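You operate a simulated robot arm through the tools that you are given. There is no shell and no other tool. Be economical: measure what you need, move in short steps, check, and stop when the job is done.

You are at the controls of a simulated two-armed robot. One attempt, no reset.

JOB
Put the black oil seal on the shelf under the blue bench. Put the 0-6 bar pressure gauge from the top of the steel-topped bench on the third shelf from the bottom of the store rack. Stack the 12 V relay from the top of the steel-topped bench on top of the 48 V relay. Put the sprinkler head with the red bulb on the top of the steel-topped bench away on the third shelf from the bottom of the store rack. Take the nozzle tip from the top of the blue bench and leave it on the red red-rimmed blank. Put the 80 A fuse from the top of the wiring table on top of the emery block and the 100 A fuse in the blue tin. Press the fuel key to switch it on. Hold the blue digital gauge on the wooden top of the tool bench steady with one hand and press the zero key to switch it on with the other. Take the black pipe stub on the wooden top of the tool bench and put it away on the top of the grey bench. Take the new air filter labelled "31" from the long trestle and leave it on top of the red cover plate. Take the red rubber block and leave it on top of the black union. Take the blue roll of thread tape on the long trestle and put it away on the third shelf from the bottom of the store rack. Do these in any order. Set down upright: sprinkler head with the red bulb, nozzle tip.

The check looks at the end state, three seconds after you hand in, the way a careful person would. Anything else that was tipped, shoved, dropped, spilled or broken makes it a failure. Lids that push on must go on centred and level and be pressed home; caps that screw on are set level and turned clockwise until they are tight.

ROBOT AND FRAMES
Two 7-joint arms with two-finger parallel grippers on one trunk, on a base that drives. Base frame: it is fixed to the floor where the robot stands at the start and does not move with it; the origin is under the middle of the robot, x ahead of it, y to its left, z up; the surface under the hand at the start is at about z = 0.8. Lengths are in m, angles in rad, forces in N, time in s.
The left shoulder is at the start at [0.06, 0.144, 0.901], the right one opposite. With the tool pointing down near the work surface each hand reaches from about 0.32 to 0.74 m from the robot's upright axis, wherever it stands, measured 20 degrees to its own side. Places, roughly: black oil seal (5x5x2 cm) [0.6, 0, 0.8]; black pipe stub (4x4x8 cm) [-3.6, -0.8, 0.7]; black union (6x5x6 cm) [-1.9, -3.1, 0.8]; blue digital gauge [-3.5, -1, 0.75]; blue roll of thread tape (6x6x2 cm) [-1.8, -2.5, 0.8]; blue tin (9x9x6 cm) [-5.2, -0.4, 0.8]; cover plate [-2, -2.5, 0.75]; emery block (5x8x4 cm) [-5.4, -0.3, 0.8]; fuel key [-5.1, -0.4, 0.8]; fuse [-5.25, -0.5, 0.75]; new air filter [-2, -3, 0.75]; nozzle tip [1, -2.25, 1]; pressure gauge [0.75, 0.75, 1]; red rubber block (3x2x5 cm) [-2.2, -2.8, 0.8]; red-rimmed blank (10x6x2 cm) [0.8, -2.4, 0.9]; relay [0.5, 1.5, 0.75]; shelf under the blue bench [0.7, -2.3, 0.2]; sprinkler head with the red bulb (4x4x7 cm) [1, -0.8, 0.8]; third shelf of the store rack [-1.6, 1.2, 1.2]; top of the grey bench [0.7, -4.5, 0.9]; zero key [-3.6, -0.9, 0.7]. Payload 1.57 kg a hand.
The TCP of each hand is the grasp point between the finger pads, 0.03 m short of the fingertips. In the tool frame z runs along the fingers and y along their closing line. The gripper opens to 0.11 m. The fingers are 0.024 m wide and 0.012 m thick; the gripper's body (0.048 by 0.112 m) begins 0.078 m behind the TCP.
Orientation is told as [roll, pitch, yaw] about the base's x, y, z axes, in that order, counted from this pose: with the fingers straight down and closing along the base's y, the tool's x points along the base's -x, its y along +y and its z along -z.

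CONTROLS
- The arms move only by the tool move_arm. It takes "left_increments", "right_increments" or both (then of equal length, played together; a hand with none holds still); each is a list of rows, each a list of 7 numbers: the shift along the tool's x, y, z in cm, then the turn, a rotation vector about the tool's x, y, z in rad, then the opening, from 0 (shut) to 1 (fully open). In form: [[x, y, z, ax, ay, az, gripper], ...]. A call has 1 to 20 rows; each row shifts and turns the commanded pose from where the row before left it, along the tool's axes as they then stand. A row lasts 0.2 s, in which the tool goes at most 0.05 m and 0.15 rad; a call with a longer step from one row to the next is refused whole, and so is a gripper value outside its range. Where a pose cannot be reached the arm comes as near as it can. A force on the tool above 40 N (or 10 N above the force at the start of the call, whichever is more), or a blocked arm, ends the call early, and 0.2 s more pass. The fingers move at their own pace (about 0.045 m/s each) and stop on an object; they squeeze with about 41 N. The grip force told is the motor's: it shows also when the fingers shut on nothing. Time passes only in rows, and 0.2 s behind the last, so rows that do not move let the fingers close. It gives the time, the measured TCP pose, the force on the tool (base axes), the opening and the grip force at its end, in the units of the frame above (readings bear some noise), with the torque about the TCP (base axes, N m) and any sound that the robot's microphone picked up, and new pictures: "views" is both (left out), scene, wrist or none (wrist: the cameras of the hands that moved).
- Cameras (640 x 400 px; columns grow to the right, rows downward): "scene" is now at [0.0323, 0.0482, 1.5099]; the picture's right is [0.61, -0.79, 0.00], its down [-0.61, -0.47, -0.64] and it looks along [0.51, 0.39, -0.77] (base axes); focal length 273 px, centre (320, 200). "left" rides on the left gripper at [0.07, -0.016, -0.141] in its tool frame; the picture's right is [0.23, 0.97, 0.00], its down [-0.86, 0.20, -0.48] and it looks along [-0.47, 0.11, 0.88] (tool axes); focal length 222 px, centre (320, 200). "right" rides on the right gripper at [0.07, 0.016, -0.141] in its tool frame; the picture's right is [-0.23, 0.97, 0.00], its down [-0.85, -0.20, -0.48] and it looks along [-0.47, -0.11, 0.88] (tool axes); focal length 222 px, centre (320, 200).
- move_column(by): slides the trunk up (or, below 0, down) by that many m; the arms and the scene camera ride with it, the base frame stays. It gives what a move gives, with no picture.
- roll_base(legs): drives the robot by 1 to 6 legs, each [ahead, left, turn to the left] in m, m and rad, along the robot's own axes; the way and the turn of a leg run together, so that a leg with both is an arc; at most 1.5 m and 3.142 rad a leg. The arms and the cameras ride along, it lands a little off, and it stops where it bumps. It gives what a move gives, and a new picture of the scene camera.
- aim_head(pan, tilt): turns the head with the scene camera to pan (to the left, within 1.501 rad either way) and tilt (down, from -0.506 to 1.204), counted from straight ahead of the robot. It gives what a move gives, and a new picture of the scene camera.
- point_at(camera, pixels): for up to 12 pixels [column, row] of the newest picture of that camera ("zoom" is the newest enlarged one), the place [x, y, z] in the base frame of the surface seen there, good to about 0.003 m. It takes no simulated time.
- inspect(camera, box): a new picture of the part [left, top, right, bottom] of that camera's present view, enlarged. It takes no simulated time.
- sign_off(): hands the job in; it is judged then, once.

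Keep the steps short. Do not move on a guess: measure, check each grasp and each placing, and mend mistakes. In all there are 378 turns and 360 pictures (those below and enlarged ones count). Leave the grippers open and the arms clear of the work at the hand-in unless told otherwise, and finish with a single line.

The tools are called after ">>>" as name(argument=value, ...) on one line, values as JSON. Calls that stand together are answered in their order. move_arm: Moves the arms, as the interface text tells. Its arguments: {"type":"object","properties":{"left_increments":{"type":"array"},"right_increments":{"type":"array"},"views":{"type":"string","enum":["both","scene","wrist","none"]}},"required":[]} The other tools are called the same way: move_column (by) slides the trunk up or down; roll_base (legs) drives the base; aim_head (pan, tilt) turns the head that bears the scene camera; point_at (camera, pixels) gives the place of the surface under pixels of a picture; inspect (camera, box) takes an enlarged picture of a part of a camera's view; sign_off () hands the job in.

At the start:

```text
t: 0.0
left_ee_pos: [0.3042, 0.3468, 1.0605]
left_tcp_rot: [-0.002, -0.002, 0.001]
left_contact_force: [0.4, -0.4, -0.1]
left_ft_torque: [-0.01, 0.0, 0.01]
left_gripper_width: 0.1101
left_grasp_force: 0.1
right_ee_pos: [0.3878, 0.0414, 1.0304]
right_tcp_rot: [-0.001, 0.001, 0.0]
right_contact_force: [-0.3, -0.5, -0.4]
right_ft_torque: [0.0, 0.01, -0.01]
right_gripper_width: 0.11
right_grasp_force: 0.0
trunk travel left (down, up): [-0.5, 0.09]
robot x, y, heading: [-0.0005, -0.0013, -0.003]
head pan, tilt: [0.658, 0.871]
```

scene: 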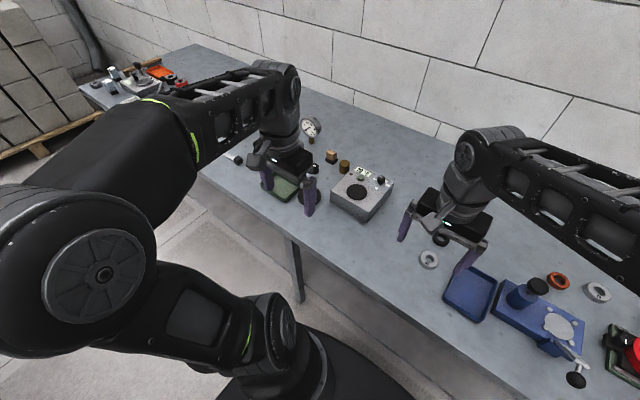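
right: 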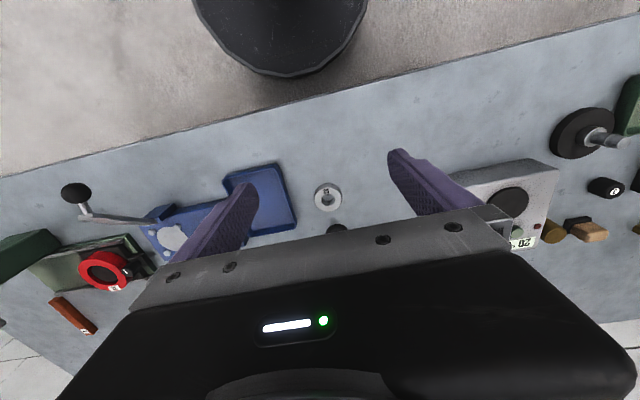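
left: 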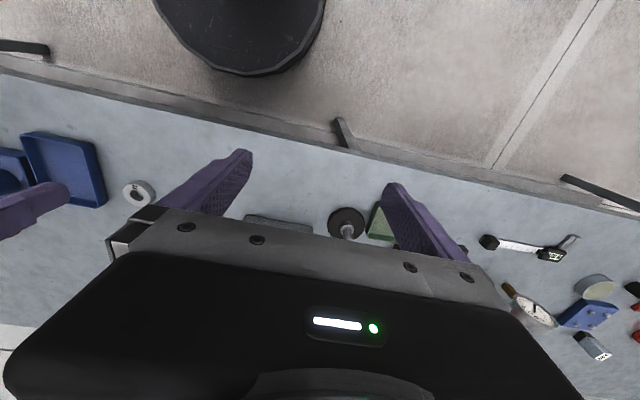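

I see the steel-topped bench ahead. First I enlarge the scene picture in two parts to identify the objects.

>>> inspect(camera="scene", box=[220, 100, 420, 225])

>>> inspect(camera="scene", box=[400, 220, 640, 400])

>>> inspect(camera="scene", box=[60, 40, 220, 140])

```text
3.20 times, centred on (320, 162) of scene
```

zoom: 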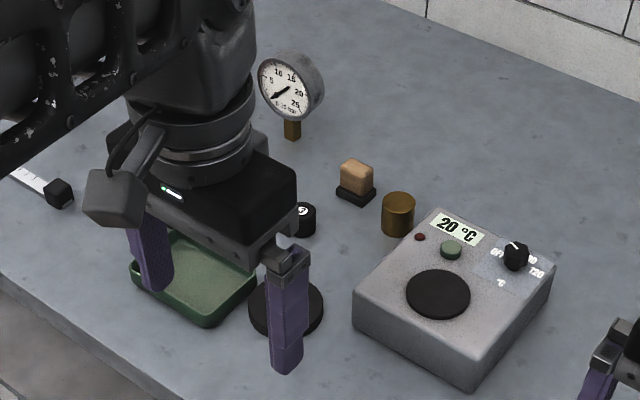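

```text
2.22 times, centred on (520, 310) of scene
```

zoom: 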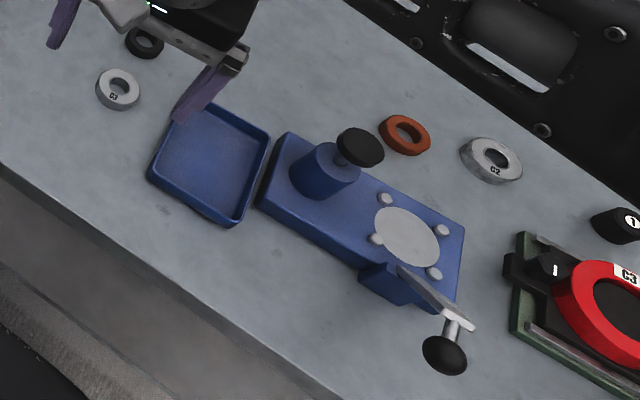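

```text
4.00 times, centred on (140, 90) of scene
```

zoom: 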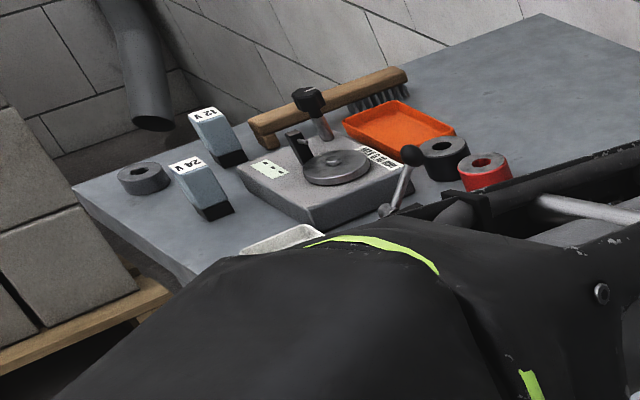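

The black ring at zoom (145,42), scene about (440,240), is the oil seal. I measure it and its surroundings.

>>> inspect(camera="scene", box=[380, 190, 500, 265])

>>> point_at(camera="scene", pixels=[[440, 240], [428, 260], [310, 127], [442, 237], [436, 242], [446, 242], [400, 280]])

```text
5.33 times, centred on (440, 228) of scene
```

zoom: 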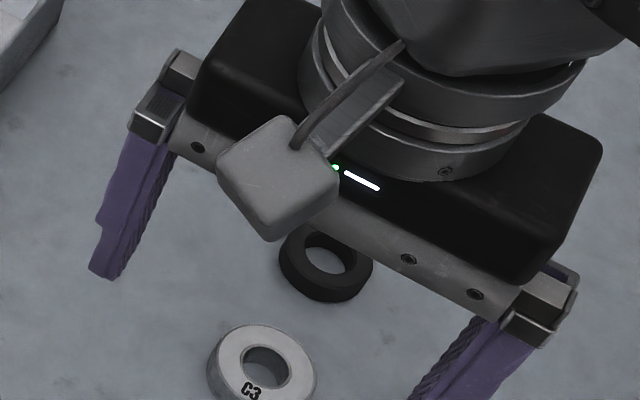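

```text
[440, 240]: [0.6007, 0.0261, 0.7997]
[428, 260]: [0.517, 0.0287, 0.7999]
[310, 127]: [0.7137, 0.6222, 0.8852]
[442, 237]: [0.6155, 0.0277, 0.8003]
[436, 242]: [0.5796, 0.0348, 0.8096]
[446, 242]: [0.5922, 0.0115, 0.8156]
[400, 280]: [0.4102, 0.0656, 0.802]
```

>>> point_at(camera="zoom", pixels=[[292, 255], [366, 275], [325, 283], [327, 258], [285, 240], [348, 240], [300, 290], [262, 375], [30, 90]])

```text
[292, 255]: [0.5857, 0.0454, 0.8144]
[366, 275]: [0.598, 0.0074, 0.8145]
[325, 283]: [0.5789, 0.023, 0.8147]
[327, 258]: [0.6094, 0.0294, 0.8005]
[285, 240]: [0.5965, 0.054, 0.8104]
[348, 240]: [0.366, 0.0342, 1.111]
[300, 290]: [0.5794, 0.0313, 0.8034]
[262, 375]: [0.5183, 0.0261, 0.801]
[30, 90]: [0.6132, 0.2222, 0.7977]
```

Seal centre ≈ (0.600, 0.029), top z ≈ 0.815. I move the right hand above it with the gripper slightly narrowed.

>>> move_arm(right_increments=[[-4.0, -0.25, -0.5, 0, 0, 0, 0.75], [-4.5, -0.25, 2.0, 0, 0, 0, 0.75], [-4.5, -0.25, 2.0, 0, 0, 0, 0.75], [-4.22, -0.25, 2.5, 0, 0, 0, 0.75], [-4.0, -0.24, 2.0, 0, 0, 0, 0.75], [0, 0, 2.0, 0, 0, 0, 0.75], [0, 0, 0, 0, 0, 0, 0.75]], views="both")

```text
t: 1.6
left_ee_pos: [0.3044, 0.3467, 1.0602]
left_tcp_rot: [0.0, -0.001, -0.001]
left_contact_force: [0.2, 0.4, 0.4]
left_ft_torque: [-0.01, 0.0, 0.03]
left_gripper_width: 0.11
left_grasp_force: 0.0
right_ee_pos: [0.5991, 0.0292, 0.9294]
right_tcp_rot: [0.0, 0.0, -0.001]
right_contact_force: [0.5, -0.7, 0.4]
right_ft_torque: [-0.01, 0.0, 0.0]
right_gripper_width: 0.0825
right_grasp_force: 0.1
trunk travel left (down, up): [-0.5, 0.09]
robot x, y, heading: [0.002, 0.0049, 0.002]
head pan, tilt: [0.658, 0.871]
```

scene: 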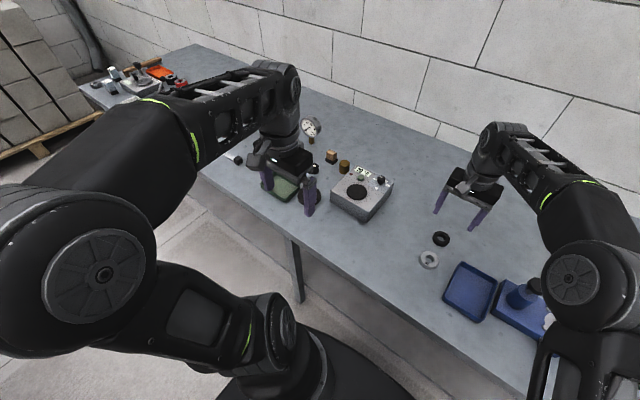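
right: 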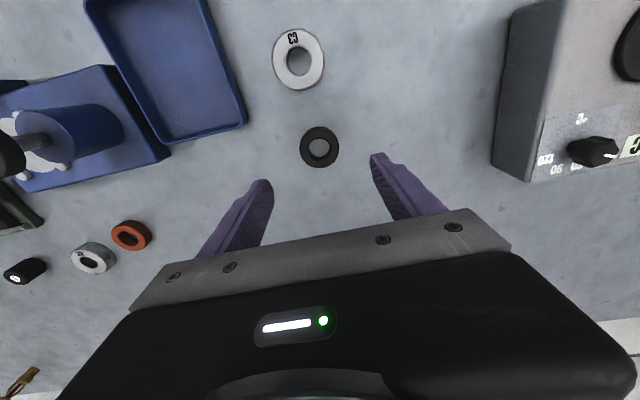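

>>> point_at(camera="right", pixels=[[306, 148], [334, 147], [320, 134], [320, 160], [320, 147]])

```text
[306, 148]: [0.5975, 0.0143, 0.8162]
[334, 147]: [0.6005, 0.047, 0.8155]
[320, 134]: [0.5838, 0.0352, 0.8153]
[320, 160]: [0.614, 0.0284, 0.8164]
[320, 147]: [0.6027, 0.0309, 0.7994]
```

Centre confirmed (0.599, 0.031). Descend to TCP z 0.834 and close.

>>> move_arm(right_increments=[[0, 0.2, 4.0, 0, 0, 0, 0.75], [0, 0, 3.5, 0, 0, 0, 0.75], [0, 0, 2.0, 0, 0, 0, 0.75], [0, 0, 0, 0, 0, 0, 0.2], [0, 0, 0, 0, 0, 0, 0.2], [0, 0, 0, 0, 0, 0, 0.2], [0, 0, 0, 0, 0, 0, 0.2]], views="none")

>>> move_arm(right_increments=[[0, 0, -4.0, 0, 0, 0, 0.2], [0, 0, -4.0, 0, 0, 0, 0.2], [0, 0, -4.0, 0, 0, 0, 0.2]], views="wrist")

```text
t: 3.2
left_ee_pos: [0.3045, 0.347, 1.0615]
left_tcp_rot: [-0.001, 0.001, 0.001]
left_contact_force: [-0.4, 0.0, -0.9]
left_ft_torque: [-0.02, 0.01, 0.0]
left_gripper_width: 0.11
left_grasp_force: 0.1
right_ee_pos: [0.6008, 0.0304, 0.8358]
right_tcp_rot: [0.0, 0.0, 0.0]
right_contact_force: [0.7, 0.1, -1.1]
right_ft_torque: [0.01, -0.05, 0.02]
right_gripper_width: 0.0452
right_grasp_force: 29.3
trunk travel left (down, up): [-0.5, 0.09]
robot x, y, heading: [0.0001, 0.003, -0.002]
head pan, tilt: [0.658, 0.871]
```

```text
t: 4.0
left_ee_pos: [0.3043, 0.3471, 1.0594]
left_tcp_rot: [-0.002, 0.0, -0.001]
left_contact_force: [0.4, -0.3, -0.1]
left_ft_torque: [0.03, -0.03, 0.01]
left_gripper_width: 0.1099
left_grasp_force: 0.1
right_ee_pos: [0.6004, 0.0294, 0.9569]
right_tcp_rot: [-0.001, 0.0, 0.001]
right_contact_force: [-0.4, -0.1, -0.6]
right_ft_torque: [0.02, 0.01, -0.03]
right_gripper_width: 0.0442
right_grasp_force: 40.7
trunk travel left (down, up): [-0.5, 0.09]
robot x, y, heading: [-0.0028, -0.0026, -0.002]
head pan, tilt: [0.658, 0.871]
```

right: 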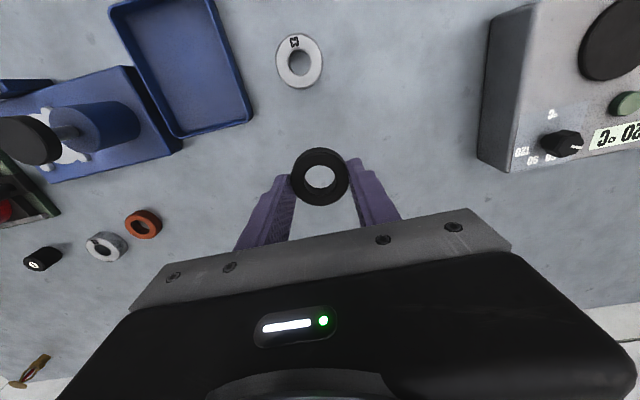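

Seal held (width 0.044). I retract the right hand to travel height and look to the right with the head.

>>> move_arm(right_increments=[[4.0, -2.6, -1.5, 0, 0, 0, 0.2], [4.0, -2.6, -1.5, 0, 0, 0, 0.2], [4.0, -2.6, -1.5, 0, 0, 0, 0.2], [4.0, -2.6, -1.5, 0, 0, 0, 0.2], [3.0, -2.6, -1.5, 0, 0, 0, 0.2]], views="none")

>>> aim_head(pan=-1.2, tilt=0.45)

```text
t: 5.2
left_ee_pos: [0.3033, 0.3469, 1.0614]
left_tcp_rot: [0.0, -0.001, 0.001]
left_contact_force: [0.4, 0.0, 0.0]
left_ft_torque: [0.02, -0.02, 0.0]
left_gripper_width: 0.1099
left_grasp_force: 0.1
right_ee_pos: [0.4082, -0.1011, 1.0297]
right_tcp_rot: [0.0, 0.0, -0.001]
right_contact_force: [-0.4, -0.5, -0.3]
right_ft_torque: [0.07, -0.02, 0.0]
right_gripper_width: 0.0446
right_grasp_force: 40.6
trunk travel left (down, up): [-0.5, 0.09]
robot x, y, heading: [0.0037, 0.0008, 0.0]
head pan, tilt: [0.658, 0.871]
```

```text
t: 7.0
left_ee_pos: [0.3046, 0.3482, 1.0607]
left_tcp_rot: [0.001, 0.001, 0.0]
left_contact_force: [0.8, 0.2, -0.8]
left_ft_torque: [0.01, 0.04, -0.01]
left_gripper_width: 0.1098
left_grasp_force: 0.1
right_ee_pos: [0.4097, -0.1012, 1.0298]
right_tcp_rot: [0.001, -0.001, -0.001]
right_contact_force: [1.0, 0.3, -0.6]
right_ft_torque: [-0.03, -0.02, 0.0]
right_gripper_width: 0.0449
right_grasp_force: 41.1
trunk travel left (down, up): [-0.5, 0.09]
robot x, y, heading: [-0.0029, -0.0023, -0.002]
head pan, tilt: [-1.201, 0.45]
```

scene: 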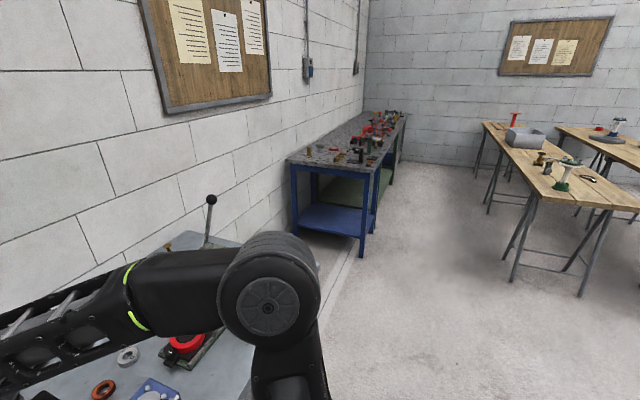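

>>> point_at(camera="scene", pixels=[[362, 168], [290, 160], [295, 212], [362, 232], [362, 253], [376, 190], [332, 218], [384, 165], [536, 172], [578, 292], [403, 135]])

>>> inspect(camera="scene", box=[280, 90, 440, 270])

```text
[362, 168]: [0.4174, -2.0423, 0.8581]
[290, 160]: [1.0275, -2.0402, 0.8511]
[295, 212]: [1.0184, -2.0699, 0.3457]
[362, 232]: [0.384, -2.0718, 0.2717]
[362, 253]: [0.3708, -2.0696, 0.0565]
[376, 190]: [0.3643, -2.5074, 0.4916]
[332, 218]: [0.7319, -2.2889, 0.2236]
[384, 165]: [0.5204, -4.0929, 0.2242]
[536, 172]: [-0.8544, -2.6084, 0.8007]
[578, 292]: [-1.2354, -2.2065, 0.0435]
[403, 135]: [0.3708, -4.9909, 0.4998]
```

```text
2.22 times, centred on (360, 180) of scene
```

zoom: 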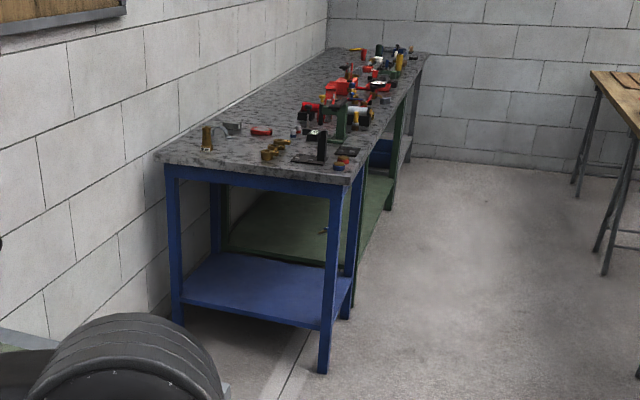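

The blue bench's long side faces −x; its shelf at z≈0.225 is open in front between legs at y −2.07 and −2.51. I back off and strafe right to stand in front of it.

>>> roll_base(legs=[[-0.3, 0, 0], [0, -1.1, 0], [0, -1.08, 0]])

>>> aim_head(pan=-0.1, tilt=0.75)

```text
t: 19.3
left_ee_pos: [-0.0034, -1.7965, 1.0599]
left_tcp_rot: [0.0, -0.001, -0.018]
left_contact_force: [-0.1, -0.6, 0.7]
left_ft_torque: [0.01, -0.01, -0.01]
left_gripper_width: 0.11
left_grasp_force: 0.0
right_ee_pos: [0.0933, -2.246, 1.0299]
right_tcp_rot: [-0.001, -0.001, -0.017]
right_contact_force: [-0.2, -0.9, -0.9]
right_ft_torque: [0.0, 0.02, 0.02]
right_gripper_width: 0.0445
right_grasp_force: 41.6
trunk travel left (down, up): [-0.5, 0.09]
robot x, y, heading: [-0.3152, -2.1377, -0.017]
head pan, tilt: [-1.201, 0.45]
```

scene: 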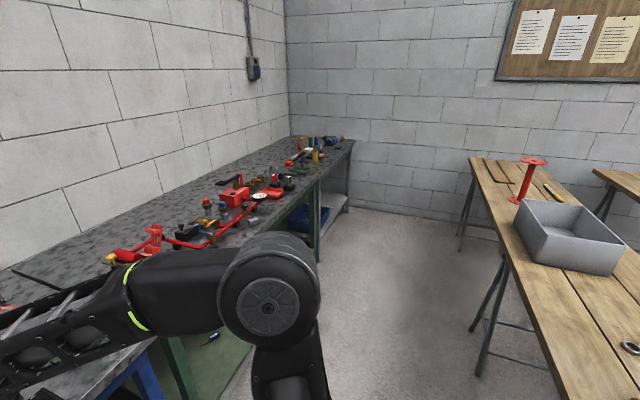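

```text
t: 20.6
left_ee_pos: [-0.0046, -1.7967, 1.0605]
left_tcp_rot: [0.0, 0.0, -0.017]
left_contact_force: [-0.4, 0.4, 0.0]
left_ft_torque: [-0.01, 0.0, 0.02]
left_gripper_width: 0.1099
left_grasp_force: 0.0
right_ee_pos: [0.0942, -2.2465, 1.0314]
right_tcp_rot: [-0.001, 0.0, -0.018]
right_contact_force: [-0.2, 0.3, -0.3]
right_ft_torque: [-0.03, 0.03, 0.01]
right_gripper_width: 0.0445
right_grasp_force: 41.4
trunk travel left (down, up): [-0.5, 0.09]
robot x, y, heading: [-0.3171, -2.1393, -0.011]
head pan, tilt: [-0.099, 0.75]
```

scene: 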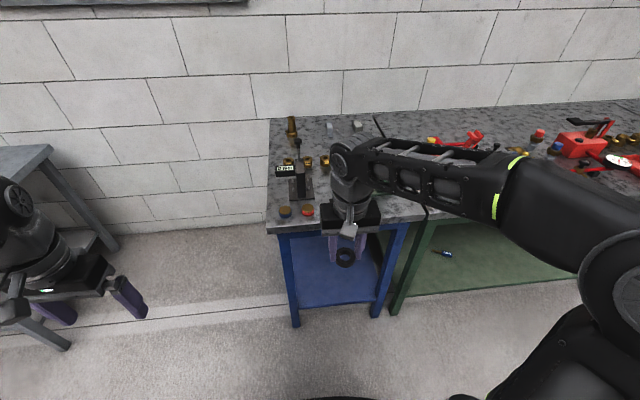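

I measure the blue shelf and legs.

>>> point_at(camera="scene", pixels=[[300, 298], [370, 293], [320, 262], [298, 320], [377, 312], [345, 275], [278, 228], [400, 222]])

>>> move_column(by=-0.49)

>>> aim_head(pan=-0.1, tilt=0.7)

```text
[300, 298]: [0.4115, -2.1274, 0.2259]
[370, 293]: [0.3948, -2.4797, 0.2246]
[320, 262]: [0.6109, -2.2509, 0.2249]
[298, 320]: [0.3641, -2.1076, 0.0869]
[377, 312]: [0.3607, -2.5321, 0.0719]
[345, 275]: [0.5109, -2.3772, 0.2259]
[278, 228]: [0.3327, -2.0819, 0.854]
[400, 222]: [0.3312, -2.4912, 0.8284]
```

```text
refused: -0.49 is not a number from -0.4 to 0.4
```

```text
t: 21.2
left_ee_pos: [-0.0044, -1.7969, 1.0615]
left_tcp_rot: [0.0, 0.001, -0.015]
left_contact_force: [-1.0, -0.2, -0.1]
left_ft_torque: [-0.03, 0.02, 0.01]
left_gripper_width: 0.1101
left_grasp_force: 0.0
right_ee_pos: [0.0936, -2.2455, 1.0299]
right_tcp_rot: [0.001, 0.0, -0.019]
right_contact_force: [-0.6, -0.2, -0.2]
right_ft_torque: [0.02, -0.02, 0.02]
right_gripper_width: 0.0444
right_grasp_force: 41.5
trunk travel left (down, up): [-0.5, 0.09]
robot x, y, heading: [-0.3135, -2.1381, -0.019]
head pan, tilt: [-0.099, 0.7]
```

scene: 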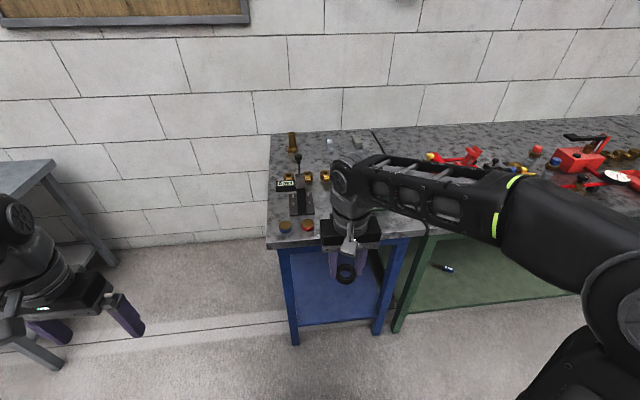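

>>> move_column(by=-0.4)

>>> move_column(by=-0.08)

>>> move_arm(right_increments=[[0, -2, 4, 0, 0, 0, 0.2], [0, -2, 4, 0, 0, 0, 0.2], [0, -1.4, 4, 0, 0, 0, 0.2], [0, 0, 4, 0, 0, 0, 0.2]], views="scene")

```text
t: 25.1
left_ee_pos: [-0.0044, -1.7961, 0.66]
left_tcp_rot: [-0.001, 0.0, -0.015]
left_contact_force: [0.5, 0.0, -0.2]
left_ft_torque: [-0.02, -0.01, 0.0]
left_gripper_width: 0.1098
left_grasp_force: 0.0
right_ee_pos: [0.0927, -2.2461, 0.6297]
right_tcp_rot: [-0.001, 0.0, -0.016]
right_contact_force: [0.1, -0.7, -0.5]
right_ft_torque: [0.0, 0.02, 0.0]
right_gripper_width: 0.0445
right_grasp_force: 41.1
trunk travel left (down, up): [-0.1, 0.49]
robot x, y, heading: [-0.3149, -2.1364, -0.017]
head pan, tilt: [-0.099, 0.7]
```

```text
t: 26.2
left_ee_pos: [-0.0039, -1.7956, 0.5801]
left_tcp_rot: [0.001, 0.001, -0.016]
left_contact_force: [-0.7, 0.3, -0.3]
left_ft_torque: [0.03, -0.02, 0.01]
left_gripper_width: 0.1099
left_grasp_force: 0.0
right_ee_pos: [0.0944, -2.2465, 0.5505]
right_tcp_rot: [-0.001, -0.001, -0.017]
right_contact_force: [-0.2, 0.1, -1.3]
right_ft_torque: [0.01, -0.03, 0.02]
right_gripper_width: 0.0445
right_grasp_force: 41.0
trunk travel left (down, up): [-0.02, 0.57]
robot x, y, heading: [-0.3153, -2.1394, -0.015]
head pan, tilt: [-0.099, 0.7]
```

```text
t: 27.2
left_ee_pos: [-0.0044, -1.7962, 0.5815]
left_tcp_rot: [0.0, -0.001, -0.017]
left_contact_force: [-0.3, -0.3, -0.4]
left_ft_torque: [0.02, -0.02, 0.02]
left_gripper_width: 0.1099
left_grasp_force: 0.2
right_ee_pos: [0.0935, -2.2989, 0.3888]
right_tcp_rot: [0.0, 0.0, -0.016]
right_contact_force: [0.1, -0.1, 0.0]
right_ft_torque: [-0.01, 0.0, 0.0]
right_gripper_width: 0.0443
right_grasp_force: 41.6
trunk travel left (down, up): [-0.02, 0.57]
robot x, y, heading: [-0.3157, -2.1364, -0.014]
head pan, tilt: [-0.099, 0.7]
```

scene: 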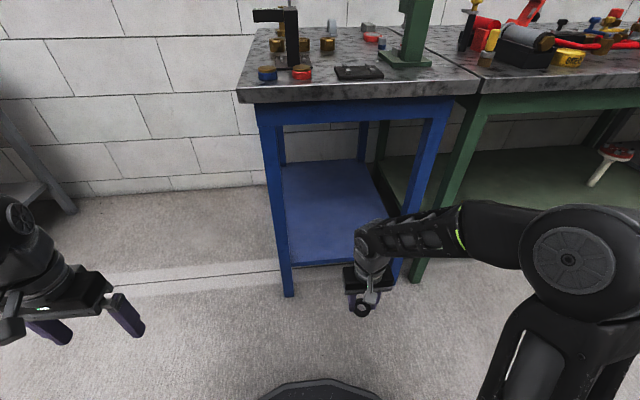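

>>> point_at(camera="scene", pixels=[[363, 235], [480, 204], [430, 213], [590, 220], [350, 98], [320, 382]])

>>> roll_base(legs=[[0.22, 0, 0.015]])

```text
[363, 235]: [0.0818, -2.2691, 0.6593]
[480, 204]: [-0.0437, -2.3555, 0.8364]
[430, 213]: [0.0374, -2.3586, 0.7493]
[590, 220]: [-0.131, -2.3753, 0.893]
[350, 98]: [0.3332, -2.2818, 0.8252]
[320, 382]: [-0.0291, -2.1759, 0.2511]
```

```text
t: 28.9
left_ee_pos: [0.2113, -1.7932, 0.5801]
left_tcp_rot: [0.0, -0.002, -0.001]
left_contact_force: [0.4, 0.6, 0.2]
left_ft_torque: [0.02, 0.04, -0.03]
left_gripper_width: 0.1102
left_grasp_force: 0.1
right_ee_pos: [0.3178, -2.2959, 0.3894]
right_tcp_rot: [0.001, 0.002, -0.002]
right_contact_force: [0.1, -0.5, 1.0]
right_ft_torque: [-0.02, -0.03, -0.01]
right_gripper_width: 0.0444
right_grasp_force: 41.1
trunk travel left (down, up): [-0.02, 0.57]
robot x, y, heading: [-0.0933, -2.137, -0.001]
head pan, tilt: [-0.099, 0.7]
```

scene: 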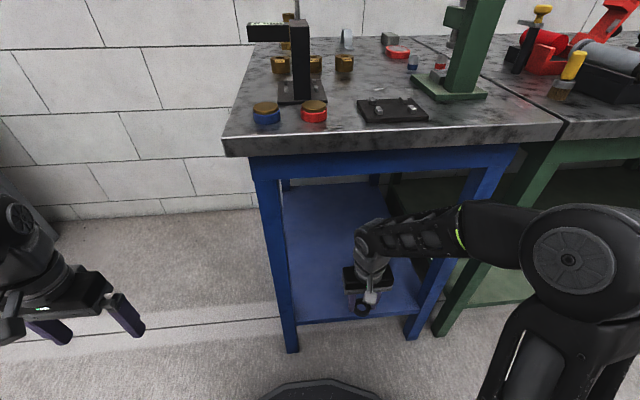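

>>> point_at(camera="scene", pixels=[[380, 172], [350, 176], [330, 178], [330, 315], [345, 318]])

>>> move_arm(right_increments=[[0, 0, 4, 0, 0, 0, 0.2], [0, 0, 4, 0, 0, 0, 0.2], [0, 0, 0.8, 0, 0, 0, 0.2], [-4, 0, 0, 0, 0, 0, 0.2], [-3, 0, 0, 0, 0, 0, 0.2]], views="both")

```text
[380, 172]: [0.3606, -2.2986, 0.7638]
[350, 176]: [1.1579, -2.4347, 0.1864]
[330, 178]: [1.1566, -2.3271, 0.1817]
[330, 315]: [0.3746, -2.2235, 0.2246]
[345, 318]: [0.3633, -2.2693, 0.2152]
```

```text
t: 30.1
left_ee_pos: [0.2107, -1.7936, 0.5796]
left_tcp_rot: [0.001, -0.001, -0.001]
left_contact_force: [-0.1, 0.1, -0.6]
left_ft_torque: [-0.01, 0.01, -0.01]
left_gripper_width: 0.11
left_grasp_force: 0.0
right_ee_pos: [0.3888, -2.2933, 0.3019]
right_tcp_rot: [-0.001, -0.001, -0.001]
right_contact_force: [-1.1, -0.3, 0.3]
right_ft_torque: [-0.01, 0.0, 0.01]
right_gripper_width: 0.0443
right_grasp_force: 40.8
trunk travel left (down, up): [-0.02, 0.57]
robot x, y, heading: [-0.0929, -2.14, -0.005]
head pan, tilt: [-0.099, 0.7]
```

scene: 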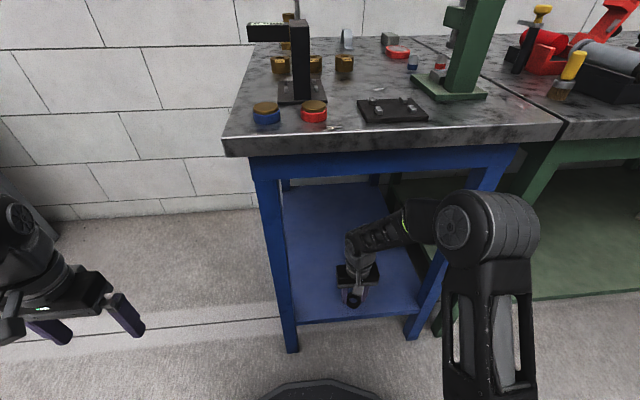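
right: 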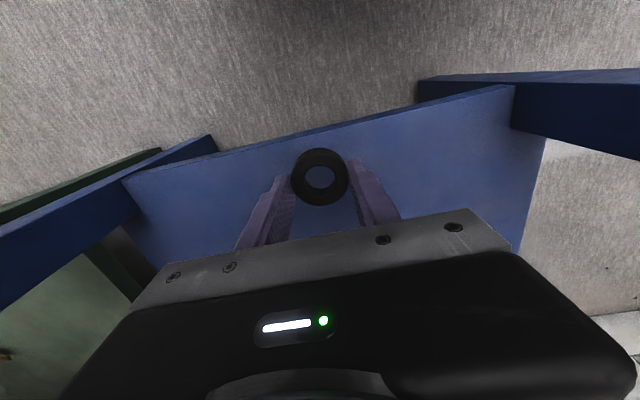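

>>> point_at(camera="scene", pixels=[[455, 225], [440, 205], [412, 210], [405, 235], [355, 240], [500, 200]])

```text
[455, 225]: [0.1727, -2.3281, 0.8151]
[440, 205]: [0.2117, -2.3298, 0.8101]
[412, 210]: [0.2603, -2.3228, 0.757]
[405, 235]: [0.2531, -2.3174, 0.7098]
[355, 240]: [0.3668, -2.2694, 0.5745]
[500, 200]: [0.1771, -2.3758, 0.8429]
```

>>> move_arm(right_increments=[[-3, 0, 0, 0, 0, 0, 0.2], [-2.5, 0, 0, 0, 0, 0, 0.2], [0, 0, 2, 0, 0, 0, 0.2], [0, 0, 1.2, 0, 0, 0, 0.2], [0, 0, 0.7, 0, 0, 0, 0.2]], views="wrist")

```text
t: 31.3
left_ee_pos: [0.2115, -1.7933, 0.5801]
left_tcp_rot: [0.0, 0.0, -0.004]
left_contact_force: [-0.6, 0.3, -0.5]
left_ft_torque: [-0.01, -0.01, 0.01]
left_gripper_width: 0.11
left_grasp_force: 0.1
right_ee_pos: [0.4413, -2.2953, 0.2616]
right_tcp_rot: [0.001, 0.001, -0.001]
right_contact_force: [-1.0, -0.2, -0.5]
right_ft_torque: [0.01, 0.01, 0.0]
right_gripper_width: 0.0445
right_grasp_force: 40.9
trunk travel left (down, up): [-0.02, 0.57]
robot x, y, heading: [-0.0949, -2.1398, 0.001]
head pan, tilt: [-0.099, 0.7]
```

right: 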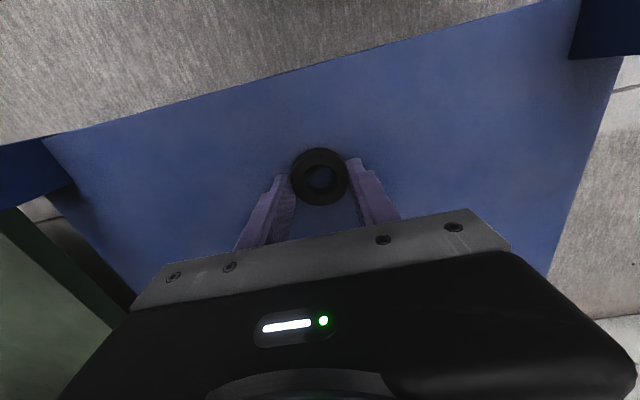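

Nearly touching. Down a few mm, open, and lift.

>>> move_arm(right_increments=[[0, 0, 0.2, 0, 0, 0, 0.2], [0, 0, 0, 0, 0, 0, 0.6], [0, 0, 0, 0, 0, 0, 0.6], [0, 0, 0, 0, 0, 0, 0.6], [0, 0, -3, 0, 0, 0, 0.6], [0, 0, -3, 0, 0, 0, 0.6], [4, 0, -1, 0, 0, 0, 0.6]], views="wrist")

```text
t: 32.9
left_ee_pos: [0.2108, -1.7938, 0.5803]
left_tcp_rot: [-0.002, -0.001, 0.0]
left_contact_force: [-0.3, 1.0, 0.6]
left_ft_torque: [0.04, 0.01, 0.03]
left_gripper_width: 0.11
left_grasp_force: 0.0
right_ee_pos: [0.4027, -2.2923, 0.3274]
right_tcp_rot: [-0.001, 0.001, -0.003]
right_contact_force: [0.0, 0.2, -0.2]
right_ft_torque: [0.0, -0.01, -0.01]
right_gripper_width: 0.0661
right_grasp_force: 0.1
trunk travel left (down, up): [-0.02, 0.57]
robot x, y, heading: [-0.0943, -2.1426, -0.001]
head pan, tilt: [-0.099, 0.7]
```

right: 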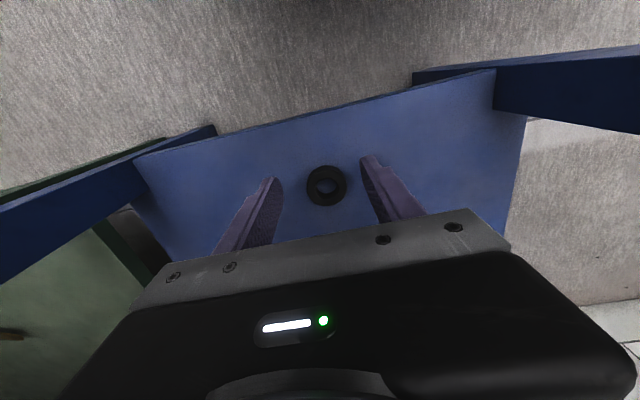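

Seal is flat on the shelf. Back the base away, then raise the trunk.

>>> roll_base(legs=[[-0.3, 0, 0]])

>>> move_column(by=0.4)

>>> move_column(by=0.16)

>>> aim_head(pan=0.05, tilt=0.75)

```text
t: 35.0
left_ee_pos: [-0.0891, -1.7933, 0.5797]
left_tcp_rot: [0.0, -0.001, -0.005]
left_contact_force: [-0.5, -0.4, -0.7]
left_ft_torque: [0.02, 0.01, -0.04]
left_gripper_width: 0.11
left_grasp_force: 0.1
right_ee_pos: [0.102, -2.2955, 0.3288]
right_tcp_rot: [0.0, -0.001, -0.006]
right_contact_force: [-0.8, 0.9, -0.8]
right_ft_torque: [0.02, -0.03, -0.01]
right_gripper_width: 0.0662
right_grasp_force: 0.2
trunk travel left (down, up): [-0.02, 0.57]
robot x, y, heading: [-0.392, -2.139, -0.003]
head pan, tilt: [-0.099, 0.7]
```

scene: 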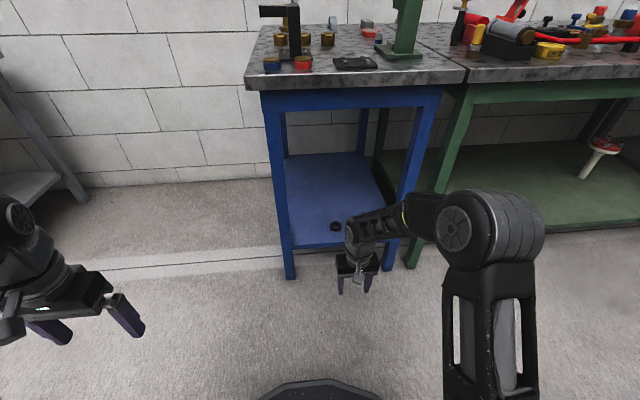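

```text
t: 38.8
left_ee_pos: [-0.0881, -1.7935, 0.9797]
left_tcp_rot: [0.0, 0.0, -0.005]
left_contact_force: [0.4, -0.5, -0.1]
left_ft_torque: [0.02, 0.0, 0.03]
left_gripper_width: 0.1098
left_grasp_force: 0.0
right_ee_pos: [0.1009, -2.2945, 0.7282]
right_tcp_rot: [-0.001, -0.002, -0.006]
right_contact_force: [0.4, 0.2, -0.8]
right_ft_torque: [0.0, 0.01, 0.02]
right_gripper_width: 0.0662
right_grasp_force: 0.1
trunk travel left (down, up): [-0.42, 0.17]
robot x, y, heading: [-0.3943, -2.1433, -0.008]
head pan, tilt: [-0.099, 0.7]
```

```text
t: 40.6
left_ee_pos: [-0.0885, -1.7942, 1.1408]
left_tcp_rot: [-0.002, -0.001, -0.006]
left_contact_force: [0.1, 0.9, -0.2]
left_ft_torque: [0.03, -0.04, -0.02]
left_gripper_width: 0.1098
left_grasp_force: 0.0
right_ee_pos: [0.1012, -2.2949, 0.8876]
right_tcp_rot: [-0.001, 0.001, -0.007]
right_contact_force: [0.5, 0.0, 1.1]
right_ft_torque: [-0.04, 0.0, -0.01]
right_gripper_width: 0.066
right_grasp_force: 0.1
trunk travel left (down, up): [-0.58, 0.01]
robot x, y, heading: [-0.3913, -2.1358, -0.009]
head pan, tilt: [-0.099, 0.7]
```

```text
t: 41.3
left_ee_pos: [-0.0899, -1.793, 1.1397]
left_tcp_rot: [0.002, -0.001, -0.005]
left_contact_force: [0.1, -0.8, -0.6]
left_ft_torque: [-0.04, 0.01, -0.01]
left_gripper_width: 0.1101
left_grasp_force: 0.0
right_ee_pos: [0.1017, -2.2941, 0.8889]
right_tcp_rot: [0.001, 0.0, -0.003]
right_contact_force: [-0.1, -0.7, 0.1]
right_ft_torque: [0.0, 0.02, -0.01]
right_gripper_width: 0.0658
right_grasp_force: 0.0
trunk travel left (down, up): [-0.58, 0.01]
robot x, y, heading: [-0.3939, -2.1397, -0.008]
head pan, tilt: [0.051, 0.75]
```

scene: 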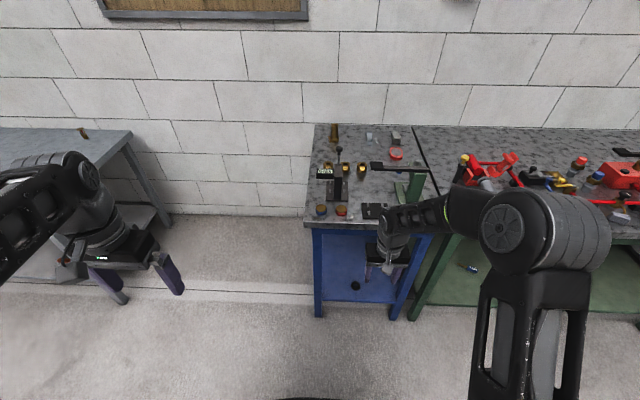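

Now a close look at the items on the blue bench top.

>>> inspect(camera="scene", box=[300, 115, 444, 225])

```text
3.64 times, centred on (372, 170) of scene
```

zoom: 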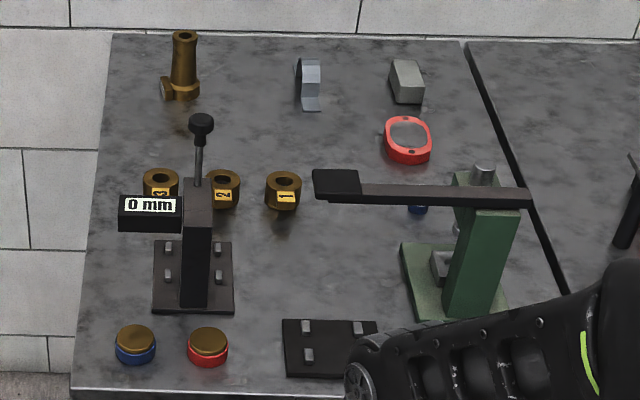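

>>> point_at(camera="zoom", pixels=[[184, 38], [183, 70], [180, 97], [165, 88], [407, 130], [388, 138], [428, 140], [407, 158], [407, 120], [300, 240], [202, 120], [330, 185]])

```text
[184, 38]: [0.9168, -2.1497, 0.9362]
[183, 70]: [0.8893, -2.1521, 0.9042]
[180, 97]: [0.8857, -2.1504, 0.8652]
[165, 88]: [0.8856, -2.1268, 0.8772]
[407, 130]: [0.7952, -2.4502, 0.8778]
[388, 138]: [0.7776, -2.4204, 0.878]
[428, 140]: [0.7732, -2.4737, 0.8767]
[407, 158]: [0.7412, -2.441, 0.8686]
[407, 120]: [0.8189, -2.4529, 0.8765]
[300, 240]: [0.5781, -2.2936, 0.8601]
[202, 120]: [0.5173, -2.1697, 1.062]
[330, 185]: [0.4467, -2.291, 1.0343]
```

Nozzle tip is the brass piece at zoom (183,65): about (0.90,−2.15), z 0.86–0.938. The red-rimmed blank is at about (0.78,−2.447), top 0.877. It's far back, so I will pitch the right tool forward. First raise the hand and pitch it while clear of the bench.

>>> move_arm(right_increments=[[0, 0, -5, 0, 0, 0, 0.66], [0, 0, -5, 0, 0, 0, 0.66], [0, 0, -5, 0, 0, 0, 0.66], [0, 0, -5, 0, 0, 0, 0.66], [0, 0, -5, 0, 0, 0, 0.66], [0, 0, -5, 0, 0, 0, 0.66], [0, 0, 0, 0, -0.14, 0, 0.66], [0, 0, 0, 0, -0.14, 0, 0.66], [0, 0, 0, 0, -0.14, 0, 0.66], [0, 0, 0, 0, -0.14, 0, 0.66], [0, 0, 0, 0, -0.14, 0, 0.66], [0, 0, 0, 0, -0.14, 0, 0.66]], views="none")

>>> roll_base(legs=[[0, 0.09, 0], [0.41, 0, 0]])

```text
t: 43.9
left_ee_pos: [-0.0899, -1.7943, 1.1408]
left_tcp_rot: [-0.002, -0.001, -0.006]
left_contact_force: [-0.3, -0.1, 0.7]
left_ft_torque: [0.03, 0.01, 0.03]
left_gripper_width: 0.1101
left_grasp_force: 0.1
right_ee_pos: [0.0995, -2.2937, 1.1487]
right_tcp_rot: [0.002, -0.843, -0.005]
right_contact_force: [0.3, -0.4, -0.2]
right_ft_torque: [0.0, -0.03, -0.01]
right_gripper_width: 0.0722
right_grasp_force: 0.0
right hand out of reach, approached as far as the arm can: row 6
trunk travel left (down, up): [-0.58, 0.01]
robot x, y, heading: [-0.3939, -2.1399, -0.004]
head pan, tilt: [0.051, 0.75]
```

```text
t: 47.2
left_ee_pos: [0.3256, -1.7002, 1.1409]
left_tcp_rot: [0.0, -0.001, 0.004]
left_contact_force: [0.4, -0.2, -0.8]
left_ft_torque: [-0.01, 0.03, -0.01]
left_gripper_width: 0.1104
left_grasp_force: 0.0
right_ee_pos: [0.5191, -2.1993, 1.148]
right_tcp_rot: [-0.001, -0.838, 0.003]
right_contact_force: [0.4, 0.8, -0.1]
right_ft_torque: [0.03, 0.0, 0.01]
right_gripper_width: 0.0726
right_grasp_force: 0.0
trunk travel left (down, up): [-0.58, 0.01]
robot x, y, heading: [0.0247, -2.0501, -0.001]
head pan, tilt: [0.051, 0.75]
```

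scene: 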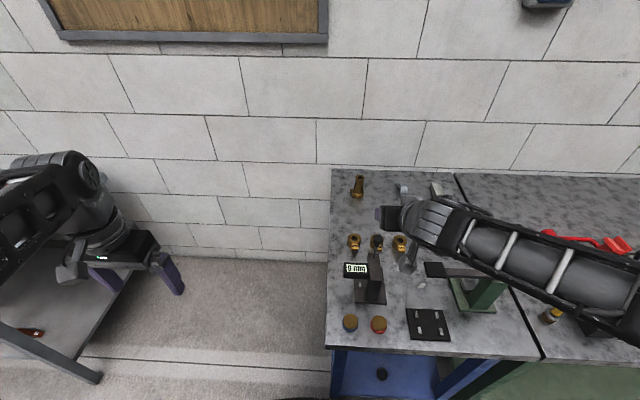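

>>> inspect(camera="scene", box=[326, 165, 470, 255])

>>> point_at(camera="scene", pixels=[[357, 178], [357, 186], [352, 193], [358, 194], [378, 190]])

```text
4.44 times, centred on (398, 210) of scene
```

zoom: 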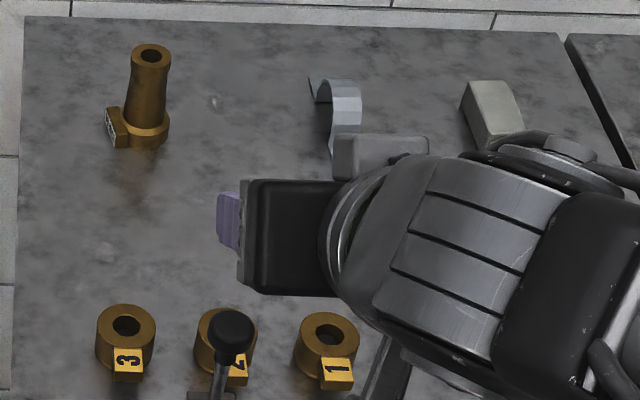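

```text
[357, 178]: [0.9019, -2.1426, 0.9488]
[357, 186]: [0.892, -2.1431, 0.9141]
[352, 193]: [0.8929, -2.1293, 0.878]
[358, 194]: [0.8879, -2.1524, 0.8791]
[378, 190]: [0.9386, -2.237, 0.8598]
```

>>> point_at(camera="zoom", pixels=[[150, 47], [136, 56], [165, 56], [150, 64], [146, 100], [125, 100], [165, 100], [150, 130], [120, 110], [110, 130], [168, 128]])

```text
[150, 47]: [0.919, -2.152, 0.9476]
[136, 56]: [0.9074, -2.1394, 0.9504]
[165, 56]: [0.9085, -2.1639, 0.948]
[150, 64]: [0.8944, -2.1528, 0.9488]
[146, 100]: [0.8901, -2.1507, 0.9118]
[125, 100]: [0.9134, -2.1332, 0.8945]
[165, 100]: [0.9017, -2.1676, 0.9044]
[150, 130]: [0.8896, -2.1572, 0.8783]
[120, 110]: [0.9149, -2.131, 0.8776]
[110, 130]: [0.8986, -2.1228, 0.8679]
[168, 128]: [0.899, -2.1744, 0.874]
```

Nozzle axis (0.908,−2.152), z 0.86–0.949. Move to a pre-grasp 12 cm back along the tool axis.

>>> move_arm(right_increments=[[-1.17, 0.59, 3.99, 0, 0, 0, 0.6], [-1.17, 0.59, 3.99, 0, 0, 0, 0.6], [-1.17, 0.59, 3.99, 0, 0, 0, 0.6], [-1.17, 0.59, 3.99, 0, 0, 0, 0.6], [-1.17, 0.59, 3.99, 0, 0, 0, 0.6], [-1.17, 0.59, 3.99, 0, 0, 0, 0.6], [-1.17, 0.59, 3.99, 0, 0, 0, 0.6], [-1.17, 0.59, 3.99, 0, 0, 0, 0.6], [0, 0, 0, 0, 0, 0, 0.6]], views="both")

```text
t: 49.2
left_ee_pos: [0.3241, -1.6991, 1.1395]
left_tcp_rot: [0.001, 0.001, 0.003]
left_contact_force: [0.9, -0.6, -0.2]
left_ft_torque: [-0.02, -0.01, 0.01]
left_gripper_width: 0.1102
left_grasp_force: 0.0
right_ee_pos: [0.8162, -2.1508, 1.0065]
right_tcp_rot: [0.0, -0.841, 0.004]
right_contact_force: [0.4, -0.2, 0.6]
right_ft_torque: [0.0, 0.02, 0.01]
right_gripper_width: 0.066
right_grasp_force: 0.1
trunk travel left (down, up): [-0.58, 0.01]
robot x, y, heading: [0.0231, -2.0524, 0.003]
head pan, tilt: [0.051, 0.75]
```

scene: 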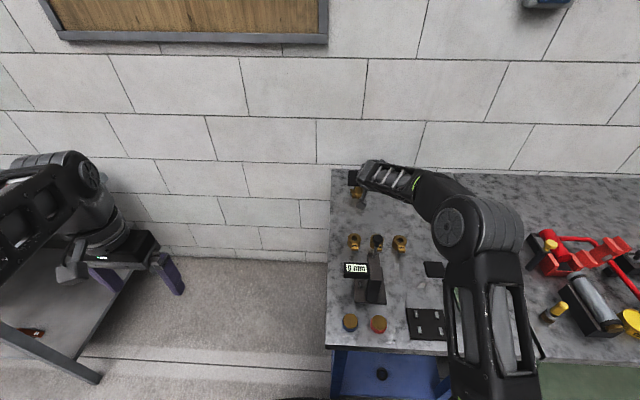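
right: 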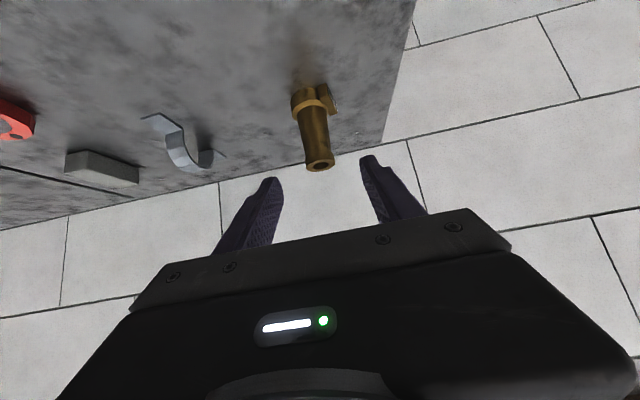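

>>> move_arm(right_increments=[[0, -0.1, 3.1, 0, 0, 0, 0.6], [0, 0, 3.1, 0, 0, 0, 0.6], [0, 0, 3.1, 0, 0, 0, 0.6], [0, 0, 3.0, 0, 0, 0, 0.6], [0, 0, 0, 0, 0, 0, 0.6]], views="wrist")

```text
t: 50.4
left_ee_pos: [0.3254, -1.7011, 1.1407]
left_tcp_rot: [0.001, 0.001, 0.004]
left_contact_force: [0.9, -0.8, 0.4]
left_ft_torque: [-0.03, -0.01, -0.02]
left_gripper_width: 0.1099
left_grasp_force: 0.0
right_ee_pos: [0.8999, -2.1528, 0.9299]
right_tcp_rot: [0.0, -0.838, 0.004]
right_contact_force: [-0.5, 0.2, -0.6]
right_ft_torque: [-0.01, -0.02, -0.03]
right_gripper_width: 0.0661
right_grasp_force: 0.1
right hand out of reach, approached as far as the arm can: row 4
trunk travel left (down, up): [-0.58, 0.01]
robot x, y, heading: [0.0219, -2.0505, 0.005]
head pan, tilt: [0.051, 0.75]
```

right: 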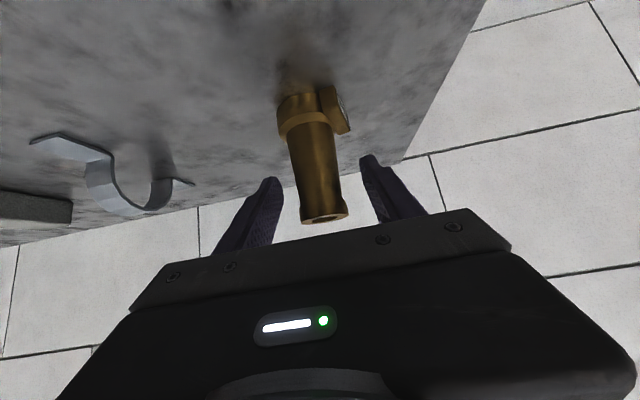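

Fingers straddle the nozzle. Close and lift back along the tool axis.

>>> move_arm(right_increments=[[0, 0, 0, 0, 0, 0, 0.1], [0, 0, 0, 0, 0, 0, 0.1], [0, 0, 0, 0, 0, 0, 0.1], [0, 0, 0, 0, 0, 0, 0.1], [0, 0, 0, 0, 0, 0, 0.1], [0, 0, -2, 0, 0, 0, 0.1], [0, 0, -4, 0, 0, 0, 0.1], [0, 0, -4, 0, 0, 0, 0.1], [0, 0, 0, 0, 0, 0, 0.1]], views="both")

```text
t: 52.4
left_ee_pos: [0.3261, -1.6996, 1.1404]
left_tcp_rot: [-0.001, -0.001, 0.004]
left_contact_force: [0.4, -0.3, -0.3]
left_ft_torque: [0.01, 0.0, -0.01]
left_gripper_width: 0.11
left_grasp_force: 0.1
right_ee_pos: [0.8256, -2.1521, 0.9964]
right_tcp_rot: [0.002, -0.839, 0.002]
right_contact_force: [0.0, 0.0, -2.6]
right_ft_torque: [-0.02, 0.03, 0.0]
right_gripper_width: 0.0347
right_grasp_force: 40.8
trunk travel left (down, up): [-0.58, 0.01]
robot x, y, heading: [0.0231, -2.0481, 0.004]
head pan, tilt: [0.051, 0.75]
```

scene: 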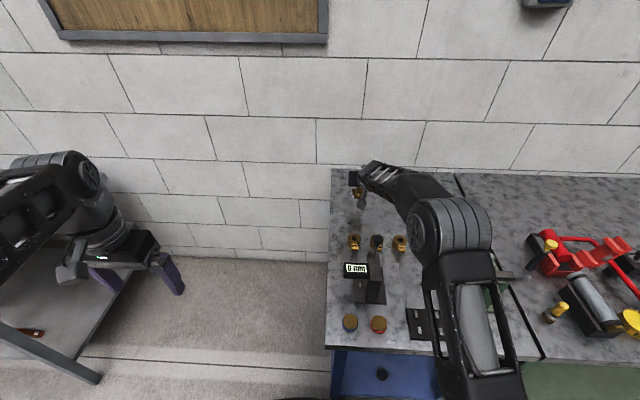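
right: 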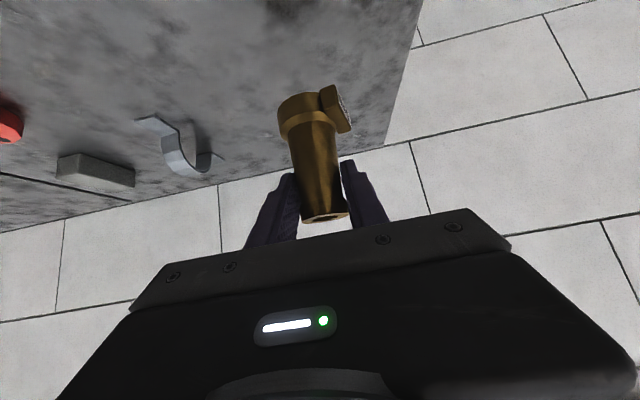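

Held. Move over toward the red-rimmed blank, slightly higher.

>>> move_arm(right_increments=[[0.17, -3.69, -0.75, 0, 0, 0, 0.1], [0.17, -3.69, -0.75, 0, 0, 0, 0.1], [0.17, -3.69, -0.75, 0, 0, 0, 0.1], [0.17, -3.69, -0.75, 0, 0, 0, 0.1], [0.17, -3.69, -0.75, 0, 0, 0, 0.1], [0.17, -3.69, -0.75, 0, 0, 0, 0.1], [0.17, -3.69, -0.75, 0, 0, 0, 0.1], [0.17, -3.69, -0.75, 0, 0, 0, 0.1], [0, 0, 0, 0, 0, 0, 0.1]], views="both")

```text
t: 54.4
left_ee_pos: [0.3253, -1.6995, 1.1393]
left_tcp_rot: [0.0, 0.0, 0.004]
left_contact_force: [-0.2, 0.4, -0.1]
left_ft_torque: [-0.02, -0.01, 0.04]
left_gripper_width: 0.11
left_grasp_force: 0.1
right_ee_pos: [0.776, -2.4459, 1.0247]
right_tcp_rot: [0.0, -0.839, 0.004]
right_contact_force: [0.0, -0.2, -1.4]
right_ft_torque: [0.0, 0.04, 0.0]
right_gripper_width: 0.0342
right_grasp_force: 40.6
trunk travel left (down, up): [-0.58, 0.01]
robot x, y, heading: [0.024, -2.0495, -0.001]
head pan, tilt: [0.051, 0.75]
```

scene: 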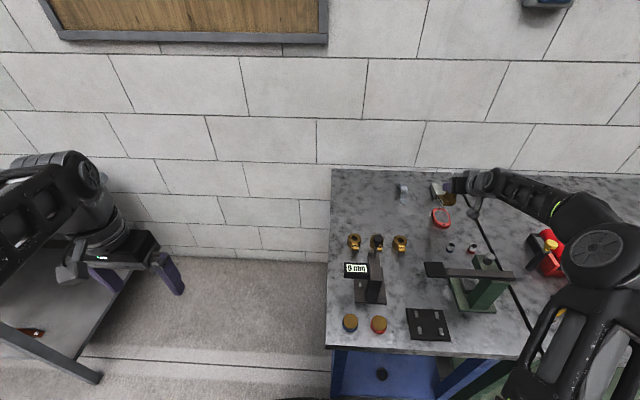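
right: 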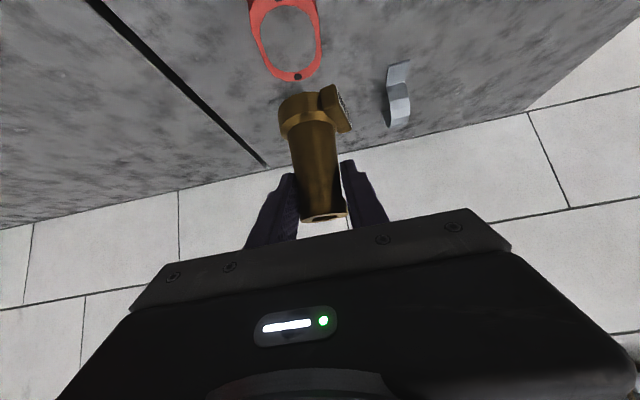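

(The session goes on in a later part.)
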